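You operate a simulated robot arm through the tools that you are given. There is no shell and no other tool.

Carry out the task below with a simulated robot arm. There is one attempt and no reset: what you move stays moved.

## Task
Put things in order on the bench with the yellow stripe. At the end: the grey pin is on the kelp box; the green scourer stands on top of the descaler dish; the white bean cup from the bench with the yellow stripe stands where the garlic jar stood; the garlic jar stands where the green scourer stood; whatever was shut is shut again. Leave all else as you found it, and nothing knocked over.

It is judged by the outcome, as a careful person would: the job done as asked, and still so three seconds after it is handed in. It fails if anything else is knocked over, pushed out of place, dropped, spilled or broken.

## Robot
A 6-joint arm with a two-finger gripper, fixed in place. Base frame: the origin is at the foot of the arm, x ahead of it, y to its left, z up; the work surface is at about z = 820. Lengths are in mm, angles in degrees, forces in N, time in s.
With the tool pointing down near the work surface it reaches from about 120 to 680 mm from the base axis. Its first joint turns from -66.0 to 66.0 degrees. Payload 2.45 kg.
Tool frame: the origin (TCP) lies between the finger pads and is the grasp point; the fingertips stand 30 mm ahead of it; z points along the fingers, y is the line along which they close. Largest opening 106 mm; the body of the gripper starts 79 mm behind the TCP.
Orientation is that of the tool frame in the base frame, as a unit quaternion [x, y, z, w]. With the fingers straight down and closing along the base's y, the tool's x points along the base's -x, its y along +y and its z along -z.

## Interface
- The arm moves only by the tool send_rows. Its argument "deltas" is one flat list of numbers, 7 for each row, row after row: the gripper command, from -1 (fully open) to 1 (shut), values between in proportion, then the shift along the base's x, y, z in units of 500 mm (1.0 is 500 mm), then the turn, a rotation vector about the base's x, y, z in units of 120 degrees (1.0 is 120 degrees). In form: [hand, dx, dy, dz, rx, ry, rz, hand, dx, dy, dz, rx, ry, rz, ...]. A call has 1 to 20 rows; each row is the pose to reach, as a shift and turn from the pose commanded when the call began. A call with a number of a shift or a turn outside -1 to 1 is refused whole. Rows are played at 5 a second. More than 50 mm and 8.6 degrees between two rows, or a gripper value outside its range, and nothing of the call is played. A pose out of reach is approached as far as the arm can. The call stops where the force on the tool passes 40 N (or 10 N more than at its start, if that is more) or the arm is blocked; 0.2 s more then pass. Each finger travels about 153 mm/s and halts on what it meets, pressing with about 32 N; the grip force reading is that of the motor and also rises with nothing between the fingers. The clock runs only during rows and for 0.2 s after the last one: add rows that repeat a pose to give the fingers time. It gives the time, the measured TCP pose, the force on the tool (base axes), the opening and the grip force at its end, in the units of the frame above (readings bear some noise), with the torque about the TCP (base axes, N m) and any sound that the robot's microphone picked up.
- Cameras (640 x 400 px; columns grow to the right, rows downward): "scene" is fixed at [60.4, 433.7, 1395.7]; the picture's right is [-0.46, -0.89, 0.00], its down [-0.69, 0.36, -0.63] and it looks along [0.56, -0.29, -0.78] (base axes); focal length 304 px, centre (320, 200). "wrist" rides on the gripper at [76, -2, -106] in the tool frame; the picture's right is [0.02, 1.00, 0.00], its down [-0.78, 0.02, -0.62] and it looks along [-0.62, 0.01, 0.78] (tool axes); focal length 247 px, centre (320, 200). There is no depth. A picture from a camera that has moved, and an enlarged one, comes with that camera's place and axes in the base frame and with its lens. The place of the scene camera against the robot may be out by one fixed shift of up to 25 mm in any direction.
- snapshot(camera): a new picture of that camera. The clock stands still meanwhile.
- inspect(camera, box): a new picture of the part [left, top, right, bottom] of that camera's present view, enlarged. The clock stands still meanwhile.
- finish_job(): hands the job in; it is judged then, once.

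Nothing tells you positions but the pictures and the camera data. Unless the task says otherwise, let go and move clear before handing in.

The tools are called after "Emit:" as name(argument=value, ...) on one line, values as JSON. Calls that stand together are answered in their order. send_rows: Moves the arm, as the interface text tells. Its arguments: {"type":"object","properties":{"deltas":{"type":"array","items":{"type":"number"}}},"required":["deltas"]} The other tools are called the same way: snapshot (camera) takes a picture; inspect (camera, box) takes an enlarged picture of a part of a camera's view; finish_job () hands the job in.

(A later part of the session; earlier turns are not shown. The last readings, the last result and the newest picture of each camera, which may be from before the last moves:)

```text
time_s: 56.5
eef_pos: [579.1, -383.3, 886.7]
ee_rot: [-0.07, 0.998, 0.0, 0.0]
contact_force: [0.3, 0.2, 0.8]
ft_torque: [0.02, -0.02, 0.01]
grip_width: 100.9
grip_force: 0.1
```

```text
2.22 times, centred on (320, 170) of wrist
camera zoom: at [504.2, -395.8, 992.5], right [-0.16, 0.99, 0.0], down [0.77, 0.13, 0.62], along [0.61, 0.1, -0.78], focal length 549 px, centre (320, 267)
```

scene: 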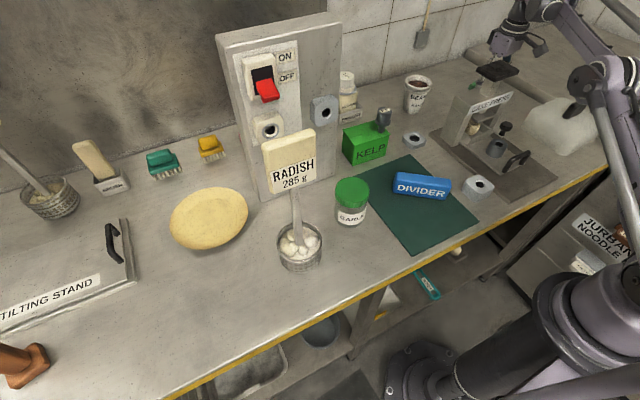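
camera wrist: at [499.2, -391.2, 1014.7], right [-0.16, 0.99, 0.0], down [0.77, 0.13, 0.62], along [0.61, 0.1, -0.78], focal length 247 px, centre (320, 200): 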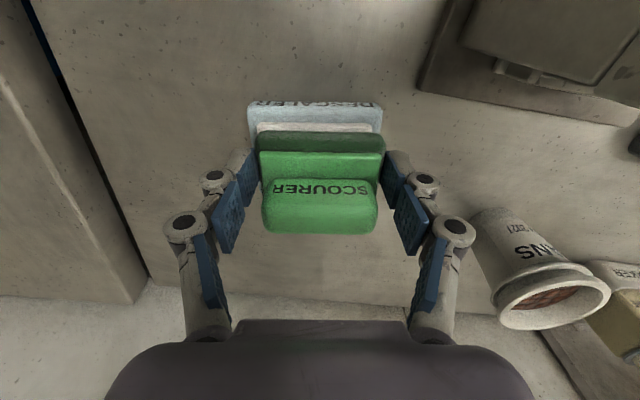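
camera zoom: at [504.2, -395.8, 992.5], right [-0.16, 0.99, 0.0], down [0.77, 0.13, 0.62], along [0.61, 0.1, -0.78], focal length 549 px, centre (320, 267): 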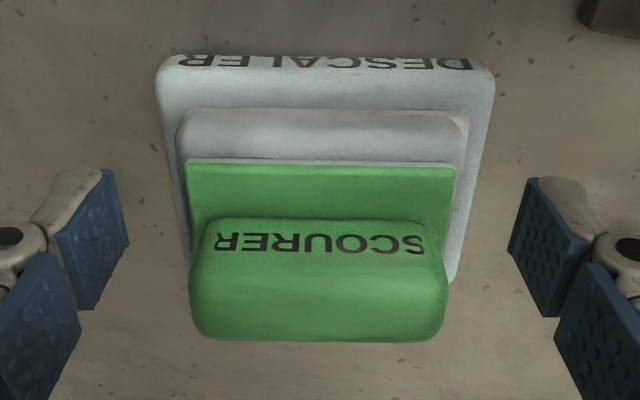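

The scourer rests on the dish. I'll rise while easing back, then check that it stays put.

Emit:
send_rows(deltas=[-0.9, -0.004, 0.003, 0.03, 0, 0, 0, -0.9, -0.012, 0.009, 0.08, 0, 0, 0, -0.9, -0.03, 0.022, 0.15, 0, 0, 0, -0.9, -0.055, 0.04, 0.22, 0, 0, -0.02, -0.9, -0.09, 0.06, 0.29, 0, 0, -0.04, -0.9, -0.13, 0.08, 0.36, 0, 0, -0.0583, -0.9, -0.16, 0.1, 0.42, 0, 0, -0.0583])

Emit:
snapshot(camera="wrist")

Emit:
snapshot(camera="scene")

```text
time_s: 58.1
eef_pos: [498.0, -333.5, 1097.4]
ee_rot: [-0.008, 1.0, 0.0, -0.001]
contact_force: [-0.3, 0.6, 1.0]
ft_torque: [0.01, 0.01, -0.01]
grip_width: 100.8
grip_force: 0.0
```

```text
taken
camera wrist: at [421.9, -335.3, 1203.1], right [-0.04, 1.0, 0.0], down [0.78, 0.03, 0.62], along [0.62, 0.02, -0.78], focal length 247 px, centre (320, 200)
```

wrist: 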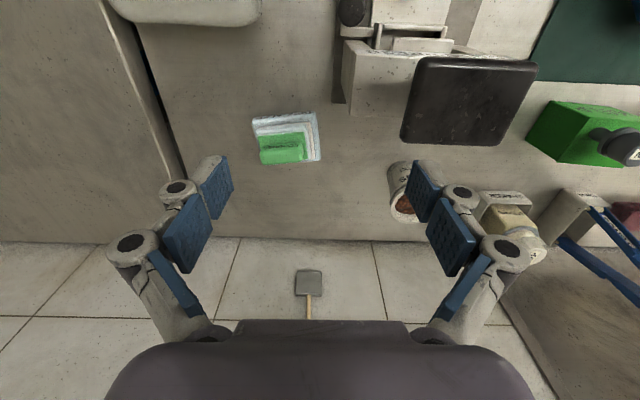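

```text
taken
```

scene: 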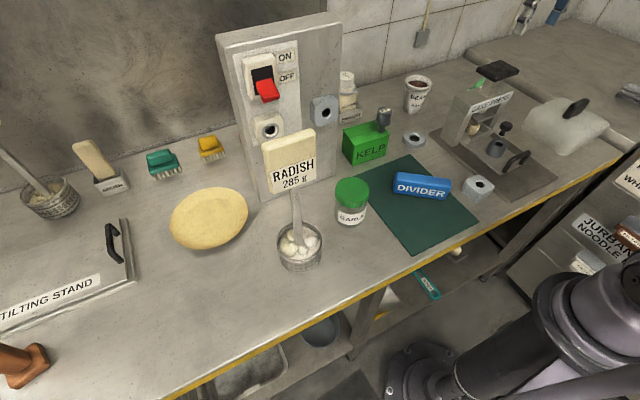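

Emit:
inspect(camera="wrist", box=[230, 90, 350, 180])

Emit:
inspect(camera="wrist", box=[360, 130, 480, 240])

```text
4.44 times, centred on (290, 135) of wrist
camera zoom: at [421.9, -335.3, 1203.1], right [-0.04, 1.0, 0.0], down [0.78, 0.03, 0.62], along [0.62, 0.02, -0.78], focal length 1098 px, centre (453, 489)
```

zoom: 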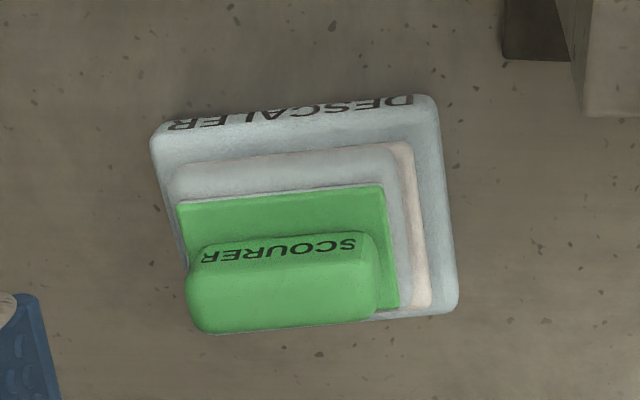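

```text
3.64 times, centred on (420, 185) of wrist
camera zoom: at [421.9, -335.3, 1203.1], right [-0.04, 1.0, 0.0], down [0.78, 0.03, 0.62], along [0.62, 0.02, -0.78], focal length 898 px, centre (-44, 254)
```

zoom: 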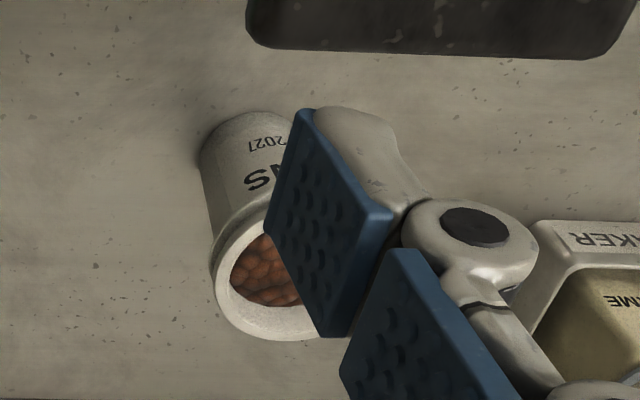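

The scourer sits flat on the dish. Next is the garlic jar, near (402, 195); I'll move high across to view it.

Emit:
send_rows(deltas=[-1, -0.02, 0.05, 0.07, 0, 0, -0.0084, -1, -0.05, 0.116, 0.12, 0, 0, -0.0084, -1, -0.084, 0.196, 0.13, 0, 0, -0.0084, -1, -0.12, 0.28, 0.13, 0, 0, -0.0084, -1, -0.156, 0.366, 0.13, 0, 0, -0.0084, -1, -0.19, 0.452, 0.13, 0, 0, -0.0084, -1, -0.224, 0.54, 0.13, 0, 0, -0.0084, -1, -0.256, 0.628, 0.124, 0, 0, -0.0084, -1, -0.288, 0.714, 0.09, 0, 0, -0.0084, -1, -0.32, 0.796, 0.04, 0, 0, -0.0084, -1, -0.344, 0.876, -0.016, 0, 0, -0.0084, -1, -0.36, 0.932, -0.07, 0, 0, -0.0084, -1, -0.366, 0.966, -0.094, 0, 0, -0.0084])

Emit:
snapshot(camera="wrist")

Emit:
inspect(camera="wrist", box=[300, 80, 460, 190])

Emit:
inspect(camera="scene", box=[310, 150, 410, 240])

```text
refused: row 10 steps farther than a row can; nothing moved
```

```text
taken
camera wrist: at [421.9, -335.3, 1203.1], right [-0.04, 1.0, 0.0], down [0.78, 0.03, 0.62], along [0.62, 0.02, -0.78], focal length 247 px, centre (320, 200)
```

wrist: 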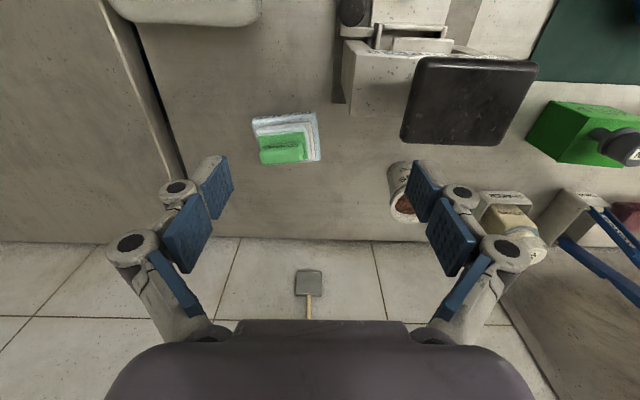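

```text
3.64 times, centred on (380, 135) of wrist
camera zoom: at [421.9, -335.3, 1203.1], right [-0.04, 1.0, 0.0], down [0.78, 0.03, 0.62], along [0.62, 0.02, -0.78], focal length 898 px, centre (102, 436)
```

zoom: 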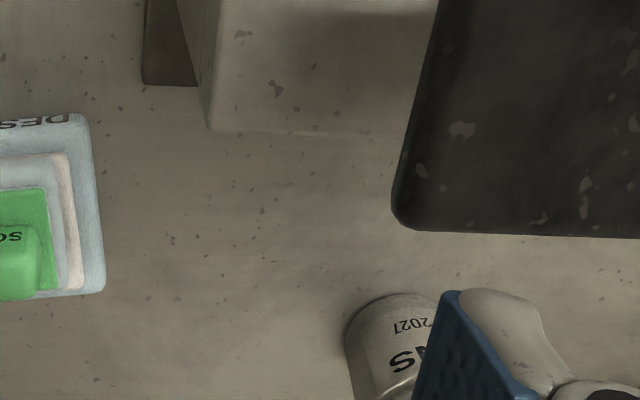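

```text
4.44 times, centred on (360, 195) of scene
camera zoom: at [60.4, 433.8, 1395.7], right [-0.46, -0.89, 0.0], down [-0.69, 0.36, -0.63], along [0.56, -0.29, -0.78], focal length 1351 px, centre (142, 222)
```

zoom: 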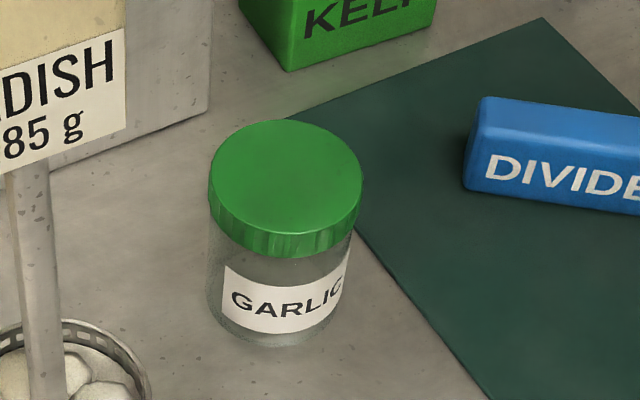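

One row stepped too far and nothing moved; I'll resend with smaller steps toward the garlic jar.

Emit:
send_rows(deltas=[-1, -0.02, 0.05, 0.07, 0, 0, -0.0084, -1, -0.05, 0.116, 0.12, 0, 0, -0.0084, -1, -0.084, 0.196, 0.13, 0, 0, -0.0084, -1, -0.12, 0.28, 0.13, 0, 0, -0.0084, -1, -0.156, 0.366, 0.13, 0, 0, -0.0084, -1, -0.19, 0.452, 0.13, 0, 0, -0.0084, -1, -0.224, 0.54, 0.13, 0, 0, -0.0084, -1, -0.256, 0.628, 0.124, 0, 0, -0.0084, -1, -0.284, 0.704, 0.09, 0, 0, -0.0084, -1, -0.31, 0.776, 0.044, 0, 0, -0.0084, -1, -0.334, 0.848, -0.01, 0, 0, -0.0084, -1, -0.352, 0.912, -0.06, 0, 0, -0.0084, -1, -0.366, 0.966, -0.094, 0, 0, -0.0084])

Emit:
snapshot(camera="wrist")

Emit:
inspect(camera="wrist", box=[300, 80, 460, 190])

```text
time_s: 60.9
eef_pos: [314.5, 150.0, 1048.1]
ee_rot: [0.001, 1.0, 0.0, 0.0]
contact_force: [0.6, -0.4, 1.1]
ft_torque: [0.0, -0.02, -0.01]
grip_width: 105.6
grip_force: 0.0
```

```text
taken
camera wrist: at [237.7, 148.2, 1154.9], right [-0.02, 1.0, 0.0], down [0.78, 0.02, 0.62], along [0.62, 0.01, -0.78], focal length 247 px, centre (320, 200)
```

wrist: 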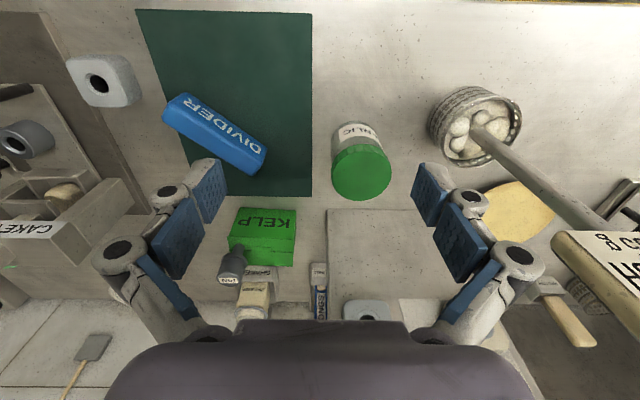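

```text
3.64 times, centred on (380, 135) of wrist
camera zoom: at [237.7, 148.2, 1154.9], right [-0.02, 1.0, 0.0], down [0.78, 0.02, 0.62], along [0.62, 0.01, -0.78], focal length 898 px, centre (102, 436)
```

zoom: 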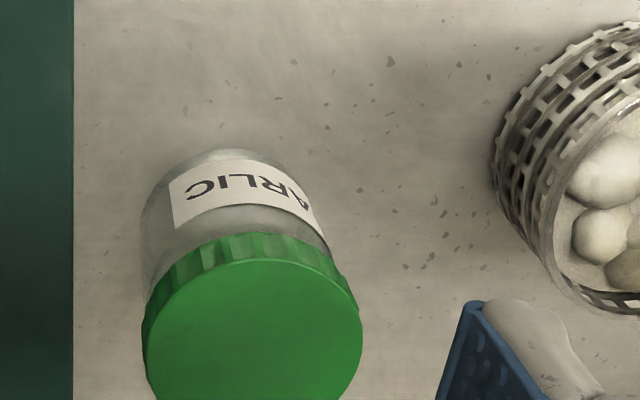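

The garlic jar is about 72 mm across, centred near (396, 199), with its top near z 901. I'll move above it and check alignment.

Emit:
send_rows(deltas=[-1, 0.04, 0.025, -0.04, 0, 0, 0, -1, 0.08, 0.05, -0.08, 0, 0, 0, -1, 0.12, 0.075, -0.12, 0, 0, 0, -1, 0.163, 0.098, -0.165, 0, 0, 0, -1, 0.163, 0.098, -0.165, 0, 0, 0])

Emit:
snapshot(camera="wrist")

Emit:
inspect(camera="wrist", box=[220, 60, 420, 200])

Emit:
snapshot(camera="scene")

```text
time_s: 62.1
eef_pos: [397.7, 199.1, 966.6]
ee_rot: [0.0, 1.0, 0.0, 0.0]
contact_force: [0.6, -0.1, -0.4]
ft_torque: [-0.03, -0.01, -0.03]
grip_width: 106.0
grip_force: 0.0
```

```text
taken
camera wrist: at [321.3, 197.4, 1073.0], right [-0.02, 1.0, 0.0], down [0.78, 0.02, 0.62], along [0.62, 0.01, -0.78], focal length 247 px, centre (320, 200)
```

wrist: 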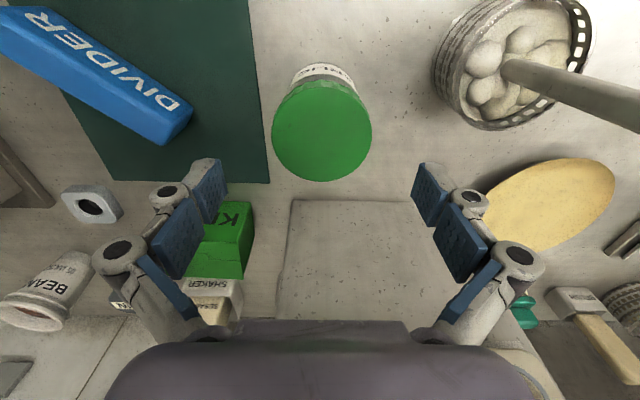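

```text
2.86 times, centred on (320, 130) of wrist
camera zoom: at [321.3, 197.4, 1073.0], right [-0.02, 1.0, 0.0], down [0.78, 0.02, 0.62], along [0.62, 0.01, -0.78], focal length 706 px, centre (320, 400)
```

zoom: 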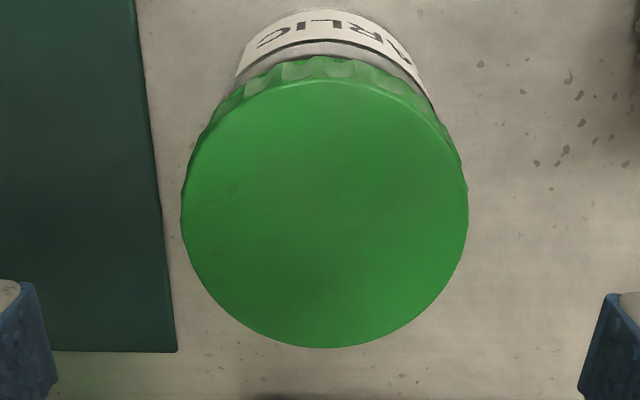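

```text
taken
```

scene: 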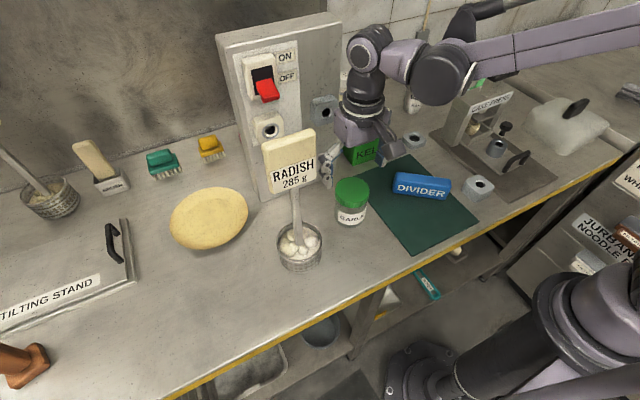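

The jar is centred between the fingers. Descending around it to z≈857.

Emit:
send_rows(deltas=[-1, 0, 0.001, -0.05, 0, 0, 0, -1, 0, 0.001, -0.1, 0, 0, 0, -1, 0, 0.001, -0.15, 0, 0, 0, -1, 0, 0.001, -0.19, 0, 0, 0, -1, 0, 0.001, -0.218, 0, 0, 0, -1, 0, 0.001, -0.218, 0, 0, 0])

Emit:
snapshot(camera="wrist")

Emit:
snapshot(camera="scene")

```text
time_s: 63.5
eef_pos: [396.7, 196.8, 857.0]
ee_rot: [-0.001, 1.0, 0.0, 0.0]
contact_force: [-0.7, -0.5, 0.5]
ft_torque: [-0.02, 0.02, -0.01]
grip_width: 106.3
grip_force: 0.1
```

```text
taken
camera wrist: at [321.6, 196.7, 963.7], right [-0.02, 1.0, 0.0], down [0.78, 0.02, 0.62], along [0.62, 0.01, -0.78], focal length 247 px, centre (320, 200)
```

wrist: 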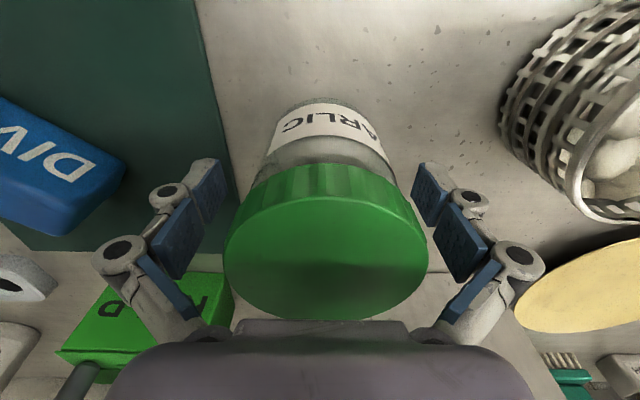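

```text
taken
```

scene: 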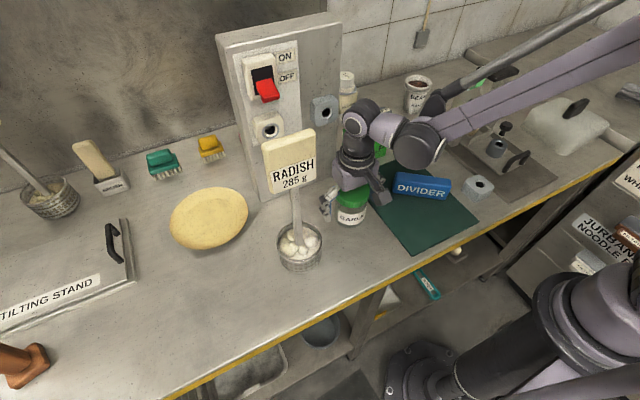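

The jar is between the pads. Closing gently.

Emit:
send_rows(deltas=[-0.7, 0, 0, 0, 0, 0, 0, -0.5, 0, 0, 0, 0, 0, 0, -0.4, 0, 0, 0, 0, 0, 0, -0.3, 0, 0, 0, 0, 0, 0, 0, 0, 0, 0, 0, 0, 0, 0.5, 0, 0, 0, 0, 0, 0, 1, 0, 0, 0, 0, 0, 0])

Emit:
inspect(camera="wrist", box=[160, 80, 480, 280])

```text
time_s: 65.1
eef_pos: [397.8, 197.3, 858.1]
ee_rot: [-0.001, 1.0, 0.001, 0.0]
contact_force: [0.2, 1.8, 10.2]
ft_torque: [0.02, 0.04, 0.03]
grip_width: 62.4
grip_force: 32.2
```

```text
2.00 times, centred on (320, 180) of wrist
camera zoom: at [321.6, 196.8, 964.1], right [-0.02, 1.0, 0.0], down [0.78, 0.02, 0.62], along [0.62, 0.01, -0.78], focal length 494 px, centre (320, 240)
```

zoom: 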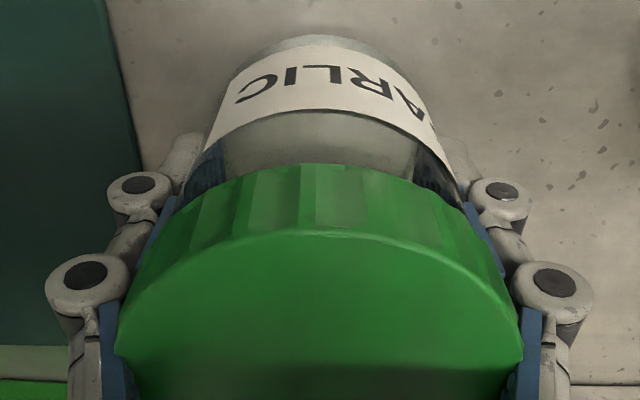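

Gripped on the glass body (62 mm), below the lid. Lifting slowly.

Emit:
send_rows(deltas=[1, 0, 0, 0.006, 0, 0, 0, 1, 0, 0, 0.015, 0, 0, 0, 1, 0, 0, 0.03, 0, 0, 0, 1, 0, 0, 0.05, 0, 0, 0, 1, 0, 0, 0.05, 0, 0, 0])

Emit:
inspect(camera="wrist", box=[160, 80, 480, 280])

Emit:
inspect(camera="scene", box=[290, 120, 430, 240])

```text
time_s: 66.3
eef_pos: [397.8, 200.9, 882.2]
ee_rot: [0.001, 1.0, 0.0, 0.0]
contact_force: [-0.9, 0.2, -0.6]
ft_torque: [-0.02, -0.03, -0.02]
grip_width: 60.5
grip_force: 32.3
```

```text
2.00 times, centred on (320, 180) of wrist
camera zoom: at [321.7, 198.7, 988.5], right [-0.02, 1.0, 0.0], down [0.78, 0.02, 0.62], along [0.62, 0.01, -0.78], focal length 494 px, centre (320, 240)
```

zoom: 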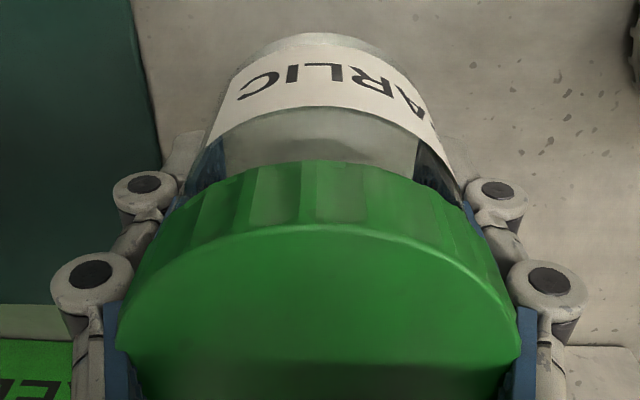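

```text
3.33 times, centred on (360, 180) of scene
camera zoom: at [60.4, 433.8, 1395.7], right [-0.46, -0.89, 0.0], down [-0.69, 0.36, -0.63], along [0.56, -0.29, -0.78], focal length 1013 px, centre (187, 267)
```

zoom: 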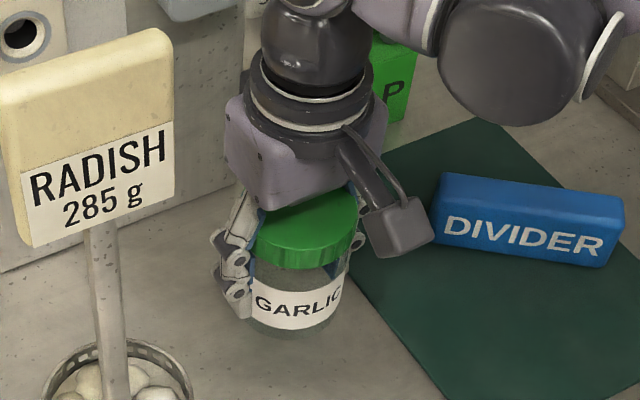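

The jar is lifted whole, lid on. I'll carry it around the inside of the radish sign to the scourer's old spot.

Emit:
send_rows(deltas=[1, -0.04, -0.004, 0.07, 0, 0, 0, 1, -0.09, -0.01, 0.144, 0, 0, 0, 1, -0.15, -0.01, 0.21, 0, 0, 0, 1, -0.22, 0.01, 0.26, 0, 0, 0, 1, -0.28, 0.05, 0.3, 0, 0, 0, 1, -0.324, 0.11, 0.33, 0, 0, 0, 1, -0.35, 0.184, 0.34, 0, 0, 0, 1, -0.36, 0.268, 0.34, 0, 0, 0, 1, -0.356, 0.356, 0.34, 0, 0, 0, 1, -0.34, 0.44, 0.336, 0, 0, 0, 1, -0.316, 0.516, 0.32, 0, 0, 0, 1, -0.28, 0.58, 0.3, 0, 0, 0, 1, -0.23, 0.626, 0.28, 0, 0, 0, 1, -0.23, 0.626, 0.28, 0, 0, 0])

Emit:
snapshot(camera="wrist")

Emit:
snapshot(camera="scene")

```text
time_s: 69.3
eef_pos: [283.2, 512.9, 1021.0]
ee_rot: [0.0, 1.0, 0.0, 0.0]
contact_force: [-0.8, 0.0, -0.7]
ft_torque: [0.01, 0.01, 0.0]
grip_width: 59.0
grip_force: 32.0
```

```text
taken
camera wrist: at [207.0, 512.0, 1128.0], right [-0.02, 1.0, 0.0], down [0.78, 0.02, 0.62], along [0.62, 0.01, -0.78], focal length 247 px, centre (320, 200)
```

wrist: 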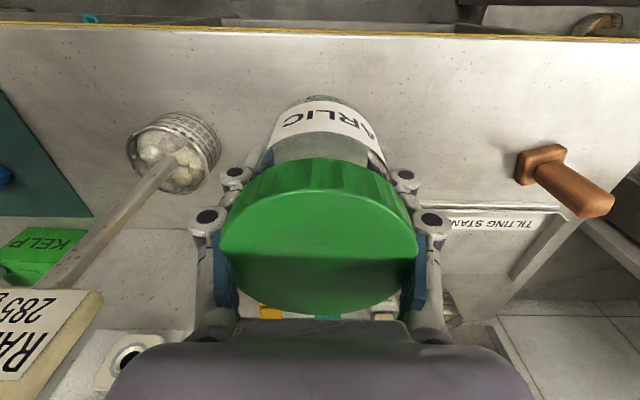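

```text
taken
```

scene: 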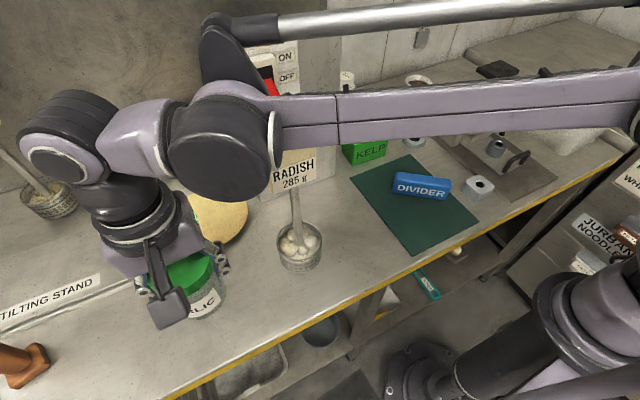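

The grip width has crept from 62 to 59 mm, so I'll check whether the jar is slipping or tilting in the fingers.

Emit:
inspect(camera="wrist", box=[160, 80, 480, 280])

Emit:
inspect(camera="scene", box=[100, 190, 270, 330])

```text
2.00 times, centred on (320, 180) of wrist
camera zoom: at [207.0, 512.0, 1128.0], right [-0.02, 1.0, 0.0], down [0.78, 0.02, 0.62], along [0.62, 0.01, -0.78], focal length 494 px, centre (320, 240)
```

zoom: 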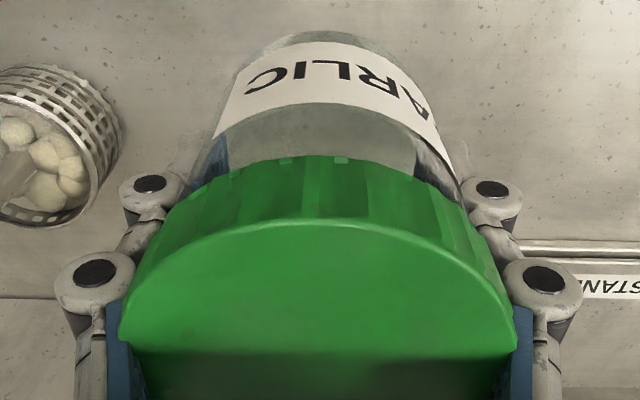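

```text
2.86 times, centred on (185, 260) of scene
camera zoom: at [60.4, 433.8, 1395.7], right [-0.46, -0.89, 0.0], down [-0.69, 0.36, -0.63], along [0.56, -0.29, -0.78], focal length 868 px, centre (706, 29)
```

zoom: 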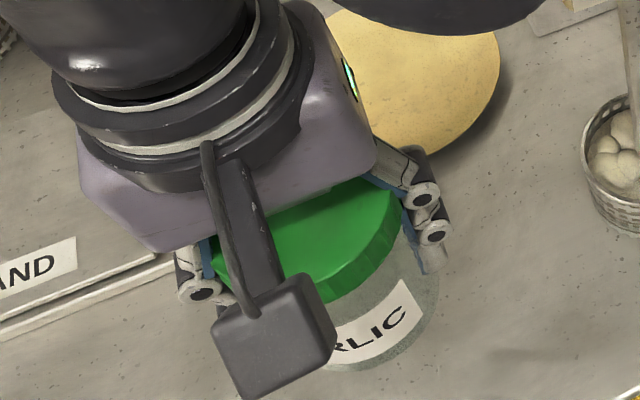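

The jar is creeping down slowly in the grip, about 2.5 mm so far, so I'll place it without delay. Moving over the spot and down close to the bench.

Emit:
send_rows(deltas=[1, 0.04, 0.004, -0.06, 0, 0, 0, 1, 0.08, 0.008, -0.12, 0, 0, 0, 1, 0.12, 0.012, -0.18, 0, 0, 0, 1, 0.15, 0.0145, -0.24, 0, 0, 0, 1, 0.157, 0.0145, -0.285, 0, 0, 0, 1, 0.157, 0.0145, -0.308, 0, 0, 0])

```text
time_s: 70.7
eef_pos: [360.6, 518.3, 867.6]
ee_rot: [-0.001, 1.0, 0.0, -0.001]
contact_force: [0.1, -0.3, -0.9]
ft_torque: [0.04, 0.0, 0.04]
grip_width: 58.4
grip_force: 32.3
```

Emit:
send_rows(deltas=[1, 0.001, 0.002, -0.004, 0, 0, 0, 1, 0.001, 0.002, -0.008, 0, 0, 0, 1, 0.001, 0.002, -0.008, 0, 0, 0])

Emit:
inspect(camera="scene", box=[130, 200, 300, 330])

Emit:
inspect(camera="wrist", box=[160, 80, 480, 280])

```text
time_s: 71.5
eef_pos: [361.5, 519.2, 863.6]
ee_rot: [0.0, 1.0, 0.0, 0.0]
contact_force: [-0.8, 0.0, -0.9]
ft_torque: [0.0, -0.01, -0.04]
grip_width: 58.0
grip_force: 31.8
```

```text
3.08 times, centred on (215, 265) of scene
camera zoom: at [60.4, 433.8, 1395.7], right [-0.46, -0.89, 0.0], down [-0.69, 0.36, -0.63], along [0.56, -0.29, -0.78], focal length 935 px, centre (643, 0)
```

zoom: 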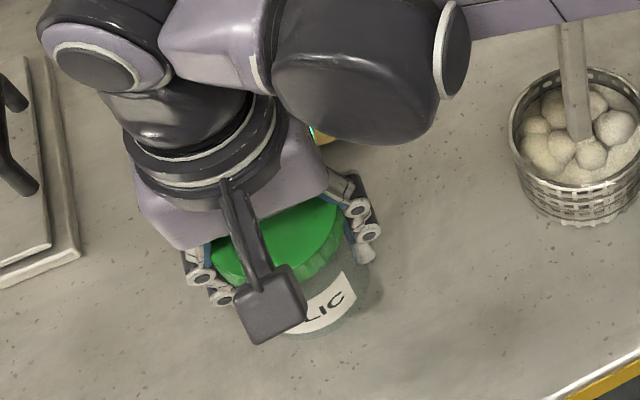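

```text
2.00 times, centred on (320, 180) of wrist
camera zoom: at [285.7, 518.6, 970.2], right [-0.02, 1.0, 0.0], down [0.78, 0.02, 0.62], along [0.62, 0.01, -0.78], focal length 494 px, centre (320, 240)
```

zoom: 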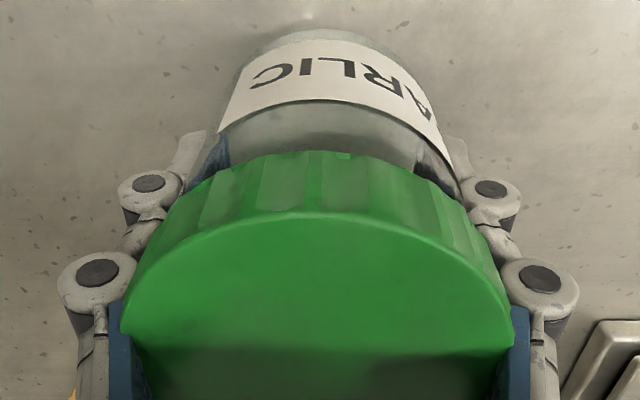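

Just above the bench. Lowering 2 mm at a time.

Emit:
send_rows(deltas=[1, 0, 0.001, -0.004, 0, 0, 0, 1, 0, 0.001, -0.004, 0, 0, 0])

```text
time_s: 72.1
eef_pos: [361.6, 520.8, 861.9]
ee_rot: [0.0, 1.0, 0.0, 0.0]
contact_force: [0.5, -0.3, 5.1]
ft_torque: [-0.22, -0.04, -0.01]
grip_width: 57.8
grip_force: 31.7
```

Emit:
send_rows(deltas=[1, 0, 0, -0.002, 0, 0, 0, 1, 0, 0, -0.002, 0, 0, 0])

```text
time_s: 72.7
eef_pos: [362.0, 521.3, 861.9]
ee_rot: [0.0, 1.0, 0.0, 0.0]
contact_force: [1.6, 1.2, 20.5]
ft_torque: [-0.63, -0.12, 0.07]
grip_width: 57.8
grip_force: 32.4
```

The jar touches with one edge first (a slight lean). I'll ease off and open slowly so it settles flat.

Emit:
send_rows(deltas=[1, 0, 0, 0.0016, 0, 0, 0, 0.5, 0, 0, 0.0016, 0, 0, 0, 0.2, 0, 0, 0.0016, 0, 0, 0, -0.05, 0, 0, 0.0016, 0, 0, 0, -0.1, 0, 0, 0.0016, 0, 0, 0, -0.14, 0, 0, 0.0016, 0, 0, 0, -0.18, 0, 0, 0.0016, 0, 0, 0, -0.22, 0, 0, 0.0016, 0, 0, 0, -0.28, 0, 0, 0.0016, 0, 0, 0, -0.36, 0, 0, 0.0016, 0, 0, 0, -0.5, 0, 0, 0.0016, 0, 0, 0, -0.75, 0, 0, 0.0016, 0, 0, 0, -1, 0, 0, 0.0016, 0, 0, 0, -1, 0, 0, 0.0016, 0, 0, 0])

Emit:
snapshot(camera="wrist")

Emit:
inspect(camera="scene", box=[130, 200, 300, 330])

```text
time_s: 75.7
eef_pos: [361.4, 520.8, 863.1]
ee_rot: [0.0, 1.0, 0.0, 0.0]
contact_force: [0.4, 0.1, 0.3]
ft_torque: [0.0, 0.0, 0.0]
grip_width: 106.0
grip_force: 0.1
```

```text
taken
camera wrist: at [285.5, 519.7, 969.2], right [-0.02, 1.0, 0.0], down [0.78, 0.02, 0.62], along [0.62, 0.01, -0.78], focal length 247 px, centre (320, 200)
```

wrist: 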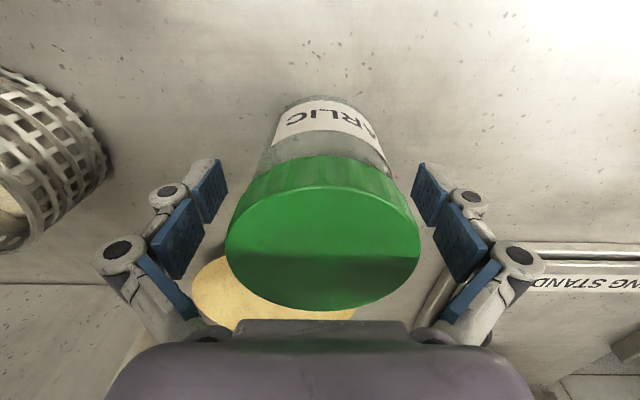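

```text
3.08 times, centred on (215, 265) of scene
camera zoom: at [60.4, 433.7, 1395.7], right [-0.46, -0.89, 0.0], down [-0.69, 0.36, -0.63], along [0.56, -0.29, -0.78], focal length 935 px, centre (643, 0)
```

zoom: 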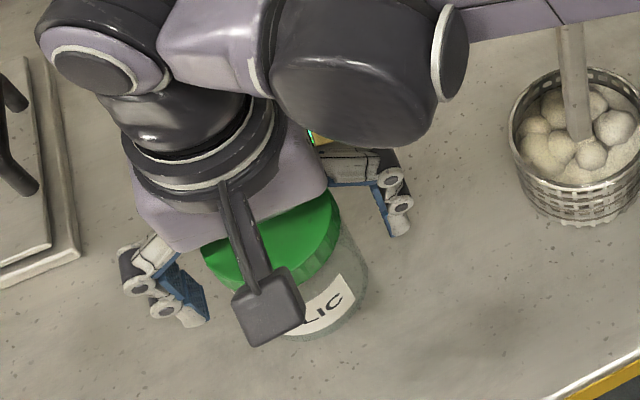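

The garlic jar stands at the scourer's old spot. Rising straight up and going back around the sign.

Emit:
send_rows(deltas=[-1, 0, 0, 0.06, 0, 0, 0, -1, 0, 0, 0.14, 0, 0, 0, -1, -0.02, -0.002, 0.22, 0, 0, 0, -1, -0.07, -0.006, 0.29, 0, 0, 0, -1, -0.13, -0.016, 0.35, 0, 0, 0, -1, -0.19, -0.044, 0.4, 0, 0, 0, -1, -0.236, -0.096, 0.44, 0, 0, 0, -1, -0.264, -0.17, 0.47, 0, 0, 0, -1, -0.276, -0.254, 0.49, 0, 0, 0, -1, -0.28, -0.344, 0.504, 0, 0, 0, -1, -0.28, -0.434, 0.514, 0, 0, 0, -1, -0.276, -0.524, 0.52, 0, 0, 0, -1, -0.268, -0.614, 0.524, 0, 0, 0, -1, -0.256, -0.702, 0.524, 0, 0, 0, -1, -0.236, -0.788, 0.524, 0, 0, 0, -1, -0.208, -0.872, 0.524, 0, 0, 0, -1, -0.172, -0.952, 0.524, 0, 0, 0])

Emit:
snapshot(camera="scene")

Emit:
inspect(camera="scene", box=[150, 220, 320, 330])

```text
time_s: 79.3
eef_pos: [275.5, 44.6, 1126.7]
ee_rot: [-0.001, 1.0, 0.0, 0.0]
contact_force: [0.2, -0.4, -0.1]
ft_torque: [0.02, -0.03, 0.01]
grip_width: 106.1
grip_force: 0.2
```

```text
taken
```

scene: 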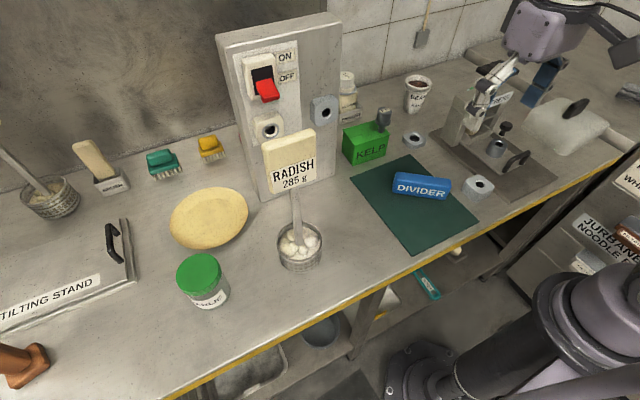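

```text
3.64 times, centred on (235, 275) of scene
camera zoom: at [60.4, 433.7, 1395.7], right [-0.46, -0.89, 0.0], down [-0.69, 0.36, -0.63], along [0.56, -0.29, -0.78], focal length 1105 px, centre (629, -73)
```

zoom: 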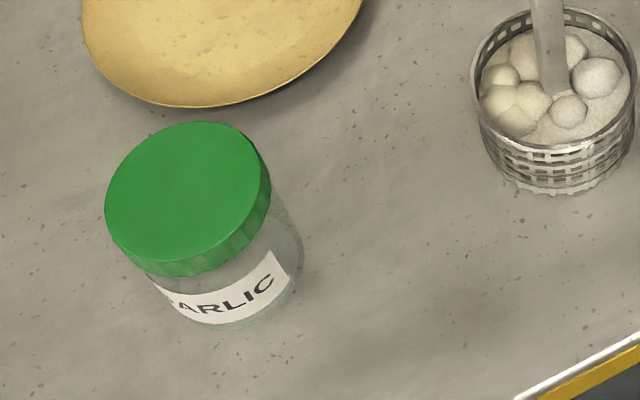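

Everything is in place. Now the bean cup near (650, -178): I'll go to a viewing position above and short of it.

Emit:
send_rows(deltas=[-1, 0.061, -0.045, -0.01, 0, 0, 0, -1, 0.122, -0.09, -0.02, 0, 0, 0, -1, 0.183, -0.135, -0.03, 0, 0, 0, -1, 0.244, -0.18, -0.04, 0, 0, 0, -1, 0.305, -0.225, -0.06, 0, 0, 0, -1, 0.366, -0.27, -0.09, 0, 0, 0, -1, 0.427, -0.315, -0.13, 0, 0, 0, -1, 0.488, -0.36, -0.17, 0, 0, 0, -1, 0.549, -0.405, -0.21, 0, 0, 0, -1, 0.61, -0.45, -0.252, 0, 0, 0, -1, 0.61, -0.45, -0.252, 0, 0, 0])

Emit:
snapshot(camera="wrist")

Emit:
inspect(camera="wrist", box=[220, 130, 420, 270])

Emit:
snapshot(camera="scene")

```text
time_s: 81.7
eef_pos: [581.4, -181.1, 998.6]
ee_rot: [-0.001, 1.0, -0.001, 0.001]
contact_force: [-0.3, -0.3, 0.5]
ft_torque: [0.01, 0.01, 0.02]
grip_width: 106.1
grip_force: 0.1
```

```text
taken
camera wrist: at [505.6, -182.8, 1104.9], right [-0.02, 1.0, 0.0], down [0.78, 0.02, 0.62], along [0.62, 0.01, -0.78], focal length 247 px, centre (320, 200)
```

wrist: 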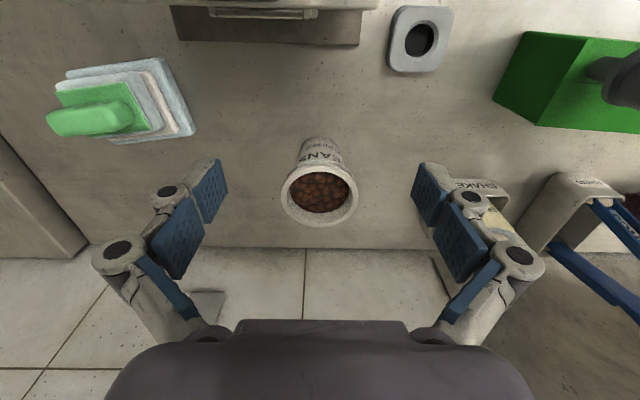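

```text
2.86 times, centred on (320, 200) of wrist
camera zoom: at [505.6, -182.8, 1104.9], right [-0.02, 1.0, 0.0], down [0.78, 0.02, 0.62], along [0.62, 0.01, -0.78], focal length 706 px, centre (320, 200)
```

zoom: 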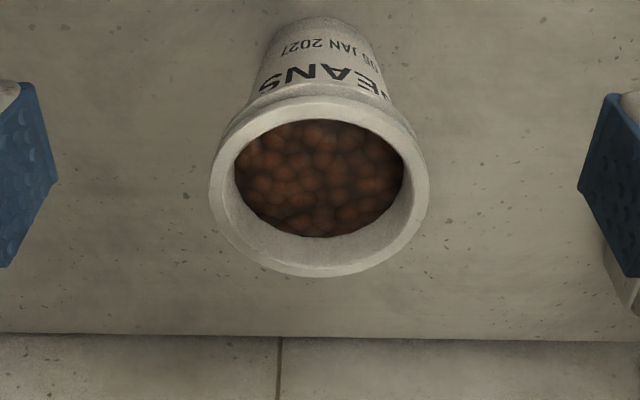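

```text
taken
```

scene: 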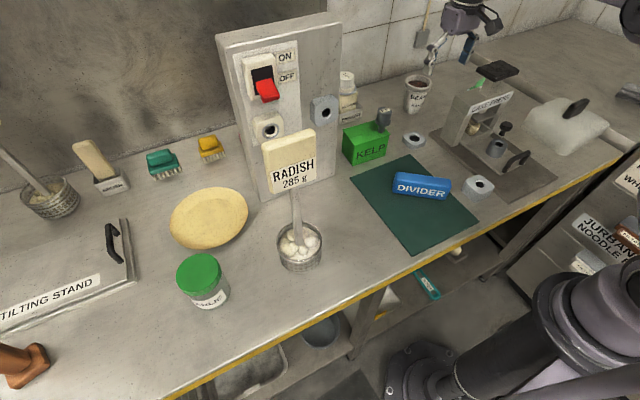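

The cup's rim is about 77 mm wide at z≈906, with the cup centred near (657, -181). I'll move in above it and recheck before lowering the fingers on either side.

Emit:
send_rows(deltas=[-1, 0.04, 0, -0.03, 0, 0, 0, -1, 0.084, 0, -0.07, 0, 0, 0, -1, 0.118, 0.0005, -0.104, 0, 0, 0, -1, 0.118, 0.0005, -0.104, 0, 0, 0])

Emit:
snapshot(camera="wrist")

Emit:
inspect(camera="wrist", box=[220, 80, 420, 220])

Emit:
inspect(camera="scene", box=[370, 30, 530, 140])

```text
time_s: 82.7
eef_pos: [640.3, -179.4, 947.3]
ee_rot: [0.001, 1.0, -0.001, 0.0]
contact_force: [-0.1, -0.7, 0.1]
ft_torque: [0.01, 0.0, -0.04]
grip_width: 106.1
grip_force: 0.1
```

```text
taken
camera wrist: at [563.6, -181.6, 1053.4], right [-0.02, 1.0, 0.0], down [0.78, 0.02, 0.62], along [0.62, 0.01, -0.78], focal length 247 px, centre (320, 200)
```

wrist: 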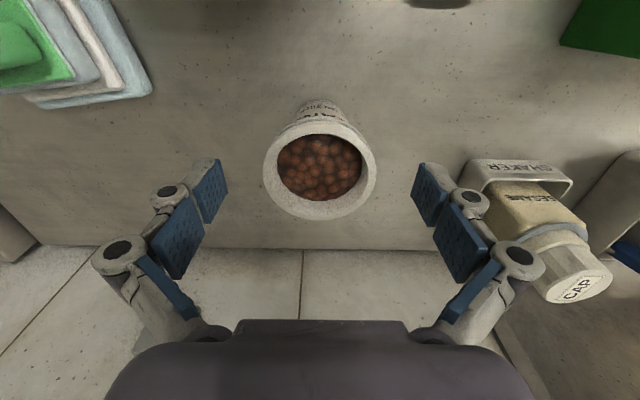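

```text
2.86 times, centred on (320, 150) of wrist
camera zoom: at [563.6, -181.6, 1053.4], right [-0.02, 1.0, 0.0], down [0.78, 0.02, 0.62], along [0.62, 0.01, -0.78], focal length 706 px, centre (320, 343)
```

zoom: 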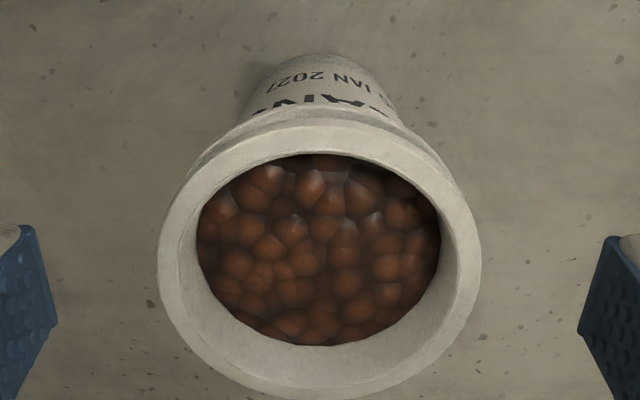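

```text
3.64 times, centred on (450, 85) of scene
camera zoom: at [60.4, 433.7, 1395.7], right [-0.46, -0.89, 0.0], down [-0.69, 0.36, -0.63], along [0.56, -0.29, -0.78], focal length 1105 px, centre (-153, 618)
```

zoom: 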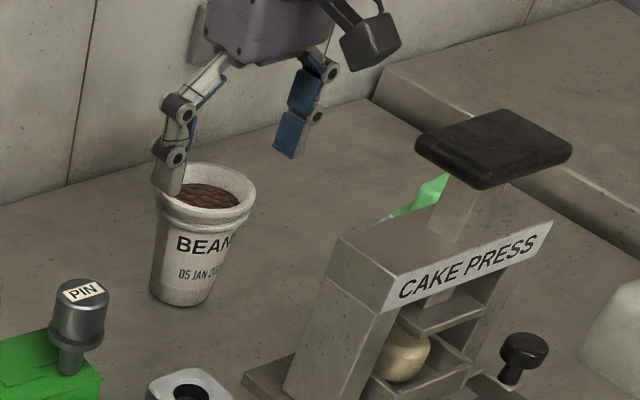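

The cup's centre is about (655.5, -180.5), well centred between the fingers. Lowering around it to z≈890.

Emit:
send_rows(deltas=[-1, 0.012, -0.0014, -0.024, 0, 0, 0, -1, 0.024, -0.0014, -0.056, 0, 0, 0, -1, 0.0318, -0.0014, -0.088, 0, 0, 0, -1, 0.0318, -0.0014, -0.115, 0, 0, 0, -1, 0.0318, -0.0014, -0.115, 0, 0, 0])

Emit:
snapshot(camera="wrist")

Emit:
inspect(camera="scene", box=[370, 30, 530, 140])

```text
time_s: 83.9
eef_pos: [654.7, -179.9, 888.0]
ee_rot: [-0.001, 1.0, 0.001, 0.001]
contact_force: [0.6, -0.5, 0.1]
ft_torque: [-0.02, 0.0, 0.02]
grip_width: 105.6
grip_force: 0.1
```

```text
taken
camera wrist: at [580.2, -180.5, 994.4], right [-0.02, 1.0, 0.0], down [0.78, 0.02, 0.62], along [0.62, 0.01, -0.78], focal length 247 px, centre (320, 200)
```

wrist: 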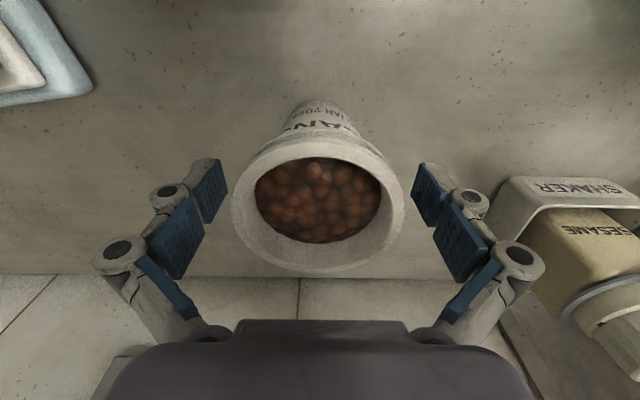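

```text
3.64 times, centred on (450, 85) of scene
camera zoom: at [60.4, 433.7, 1395.7], right [-0.46, -0.89, 0.0], down [-0.69, 0.36, -0.63], along [0.56, -0.29, -0.78], focal length 1105 px, centre (-153, 618)
```

zoom: 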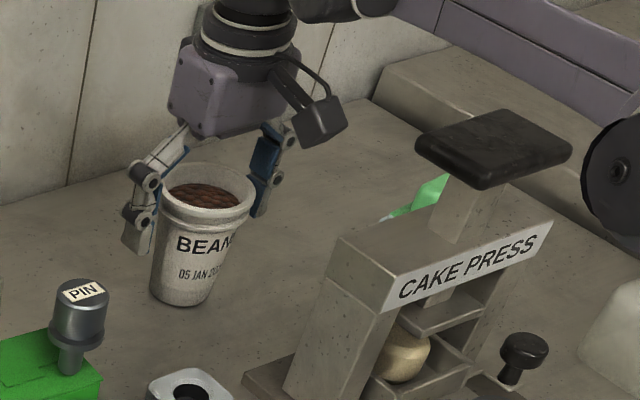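

Emit:
inspect(camera="wrist", box=[200, 90, 440, 290])

```text
2.00 times, centred on (320, 190) of wrist
camera zoom: at [580.2, -180.5, 994.4], right [-0.02, 1.0, 0.0], down [0.78, 0.02, 0.62], along [0.62, 0.01, -0.78], focal length 494 px, centre (320, 220)
```

zoom: 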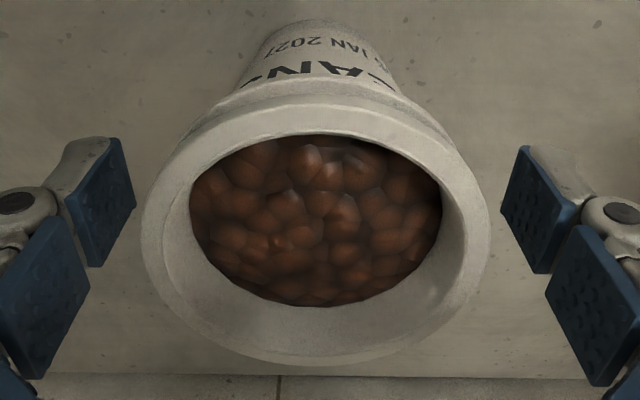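

Well aligned; I'll nudge 1.5 mm sideways and close slowly on the cup.

Emit:
send_rows(deltas=[-0.9, 0, -0.003, 0, 0, 0, 0, -0.75, 0, -0.003, 0, 0, 0, 0, -0.65, 0, -0.003, 0, 0, 0, 0, -0.55, 0, -0.003, 0, 0, 0, 0, -0.47, 0, -0.003, 0, 0, 0, 0, -0.4, 0, -0.003, 0, 0, 0, 0, -0.3, 0, -0.003, 0, 0, 0, 0, 0, 0, -0.003, 0, 0, 0, 0, 0.5, 0, -0.003, 0, 0, 0, 0, 1, 0, -0.003, 0, 0, 0, 0, 1, 0, -0.003, 0, 0, 0, 0])

Emit:
snapshot(camera="wrist")

Emit:
inspect(camera="scene", box=[370, 30, 530, 140])

```text
time_s: 86.3
eef_pos: [655.7, -181.7, 889.0]
ee_rot: [-0.001, 1.0, 0.0, 0.001]
contact_force: [0.2, 1.5, 5.9]
ft_torque: [-0.07, -0.02, 0.01]
grip_width: 63.5
grip_force: 31.9
```

```text
taken
camera wrist: at [580.0, -182.6, 994.9], right [-0.02, 1.0, 0.0], down [0.78, 0.02, 0.62], along [0.62, 0.01, -0.78], focal length 247 px, centre (320, 200)
```

wrist: 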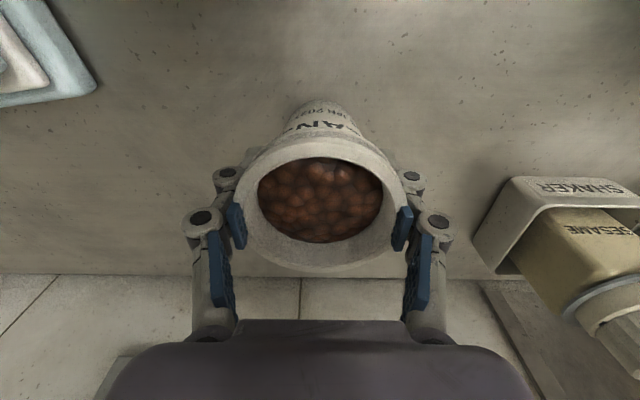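

```text
3.64 times, centred on (450, 85) of scene
camera zoom: at [60.3, 433.8, 1395.7], right [-0.46, -0.89, 0.0], down [-0.69, 0.36, -0.63], along [0.56, -0.29, -0.78], focal length 1105 px, centre (-153, 618)
```

zoom: 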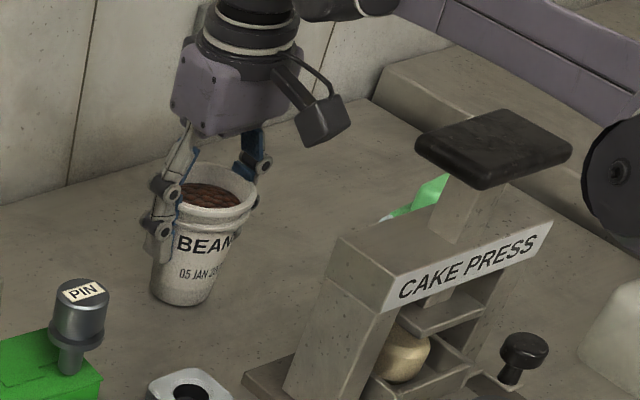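

The cup is gripped just under its rim. Lifting slowly.

Emit:
send_rows(deltas=[1, 0, 0, 0.006, 0, 0, 0, 1, 0, 0, 0.014, 0, 0, 0, 1, 0, 0, 0.024, 0, 0, 0, 1, 0, 0, 0.036, 0, 0, 0, 1, 0, 0, 0.036, 0, 0, 0])

Emit:
inspect(camera="wrist", box=[200, 90, 440, 290])

Emit:
inspect(camera="scene", box=[370, 30, 530, 140])

```text
time_s: 87.5
eef_pos: [655.8, -182.4, 906.1]
ee_rot: [0.001, 1.0, 0.0, 0.0]
contact_force: [-0.6, -0.4, -2.8]
ft_torque: [0.0, 0.0, 0.02]
grip_width: 63.4
grip_force: 31.2
```

```text
2.00 times, centred on (320, 190) of wrist
camera zoom: at [579.9, -183.4, 1013.1], right [-0.02, 1.0, 0.0], down [0.78, 0.02, 0.62], along [0.62, 0.01, -0.78], focal length 494 px, centre (320, 220)
```

zoom: 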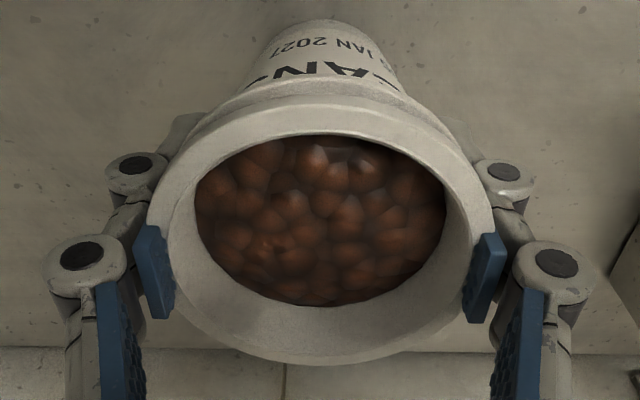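

```text
3.64 times, centred on (450, 85) of scene
camera zoom: at [60.4, 433.7, 1395.7], right [-0.46, -0.89, 0.0], down [-0.69, 0.36, -0.63], along [0.56, -0.29, -0.78], focal length 1105 px, centre (-153, 618)
```

zoom: 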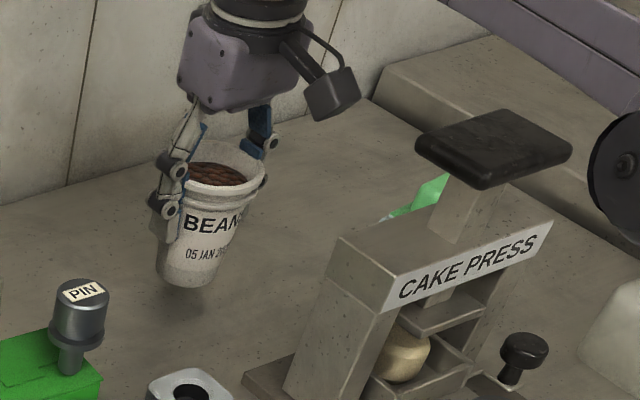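

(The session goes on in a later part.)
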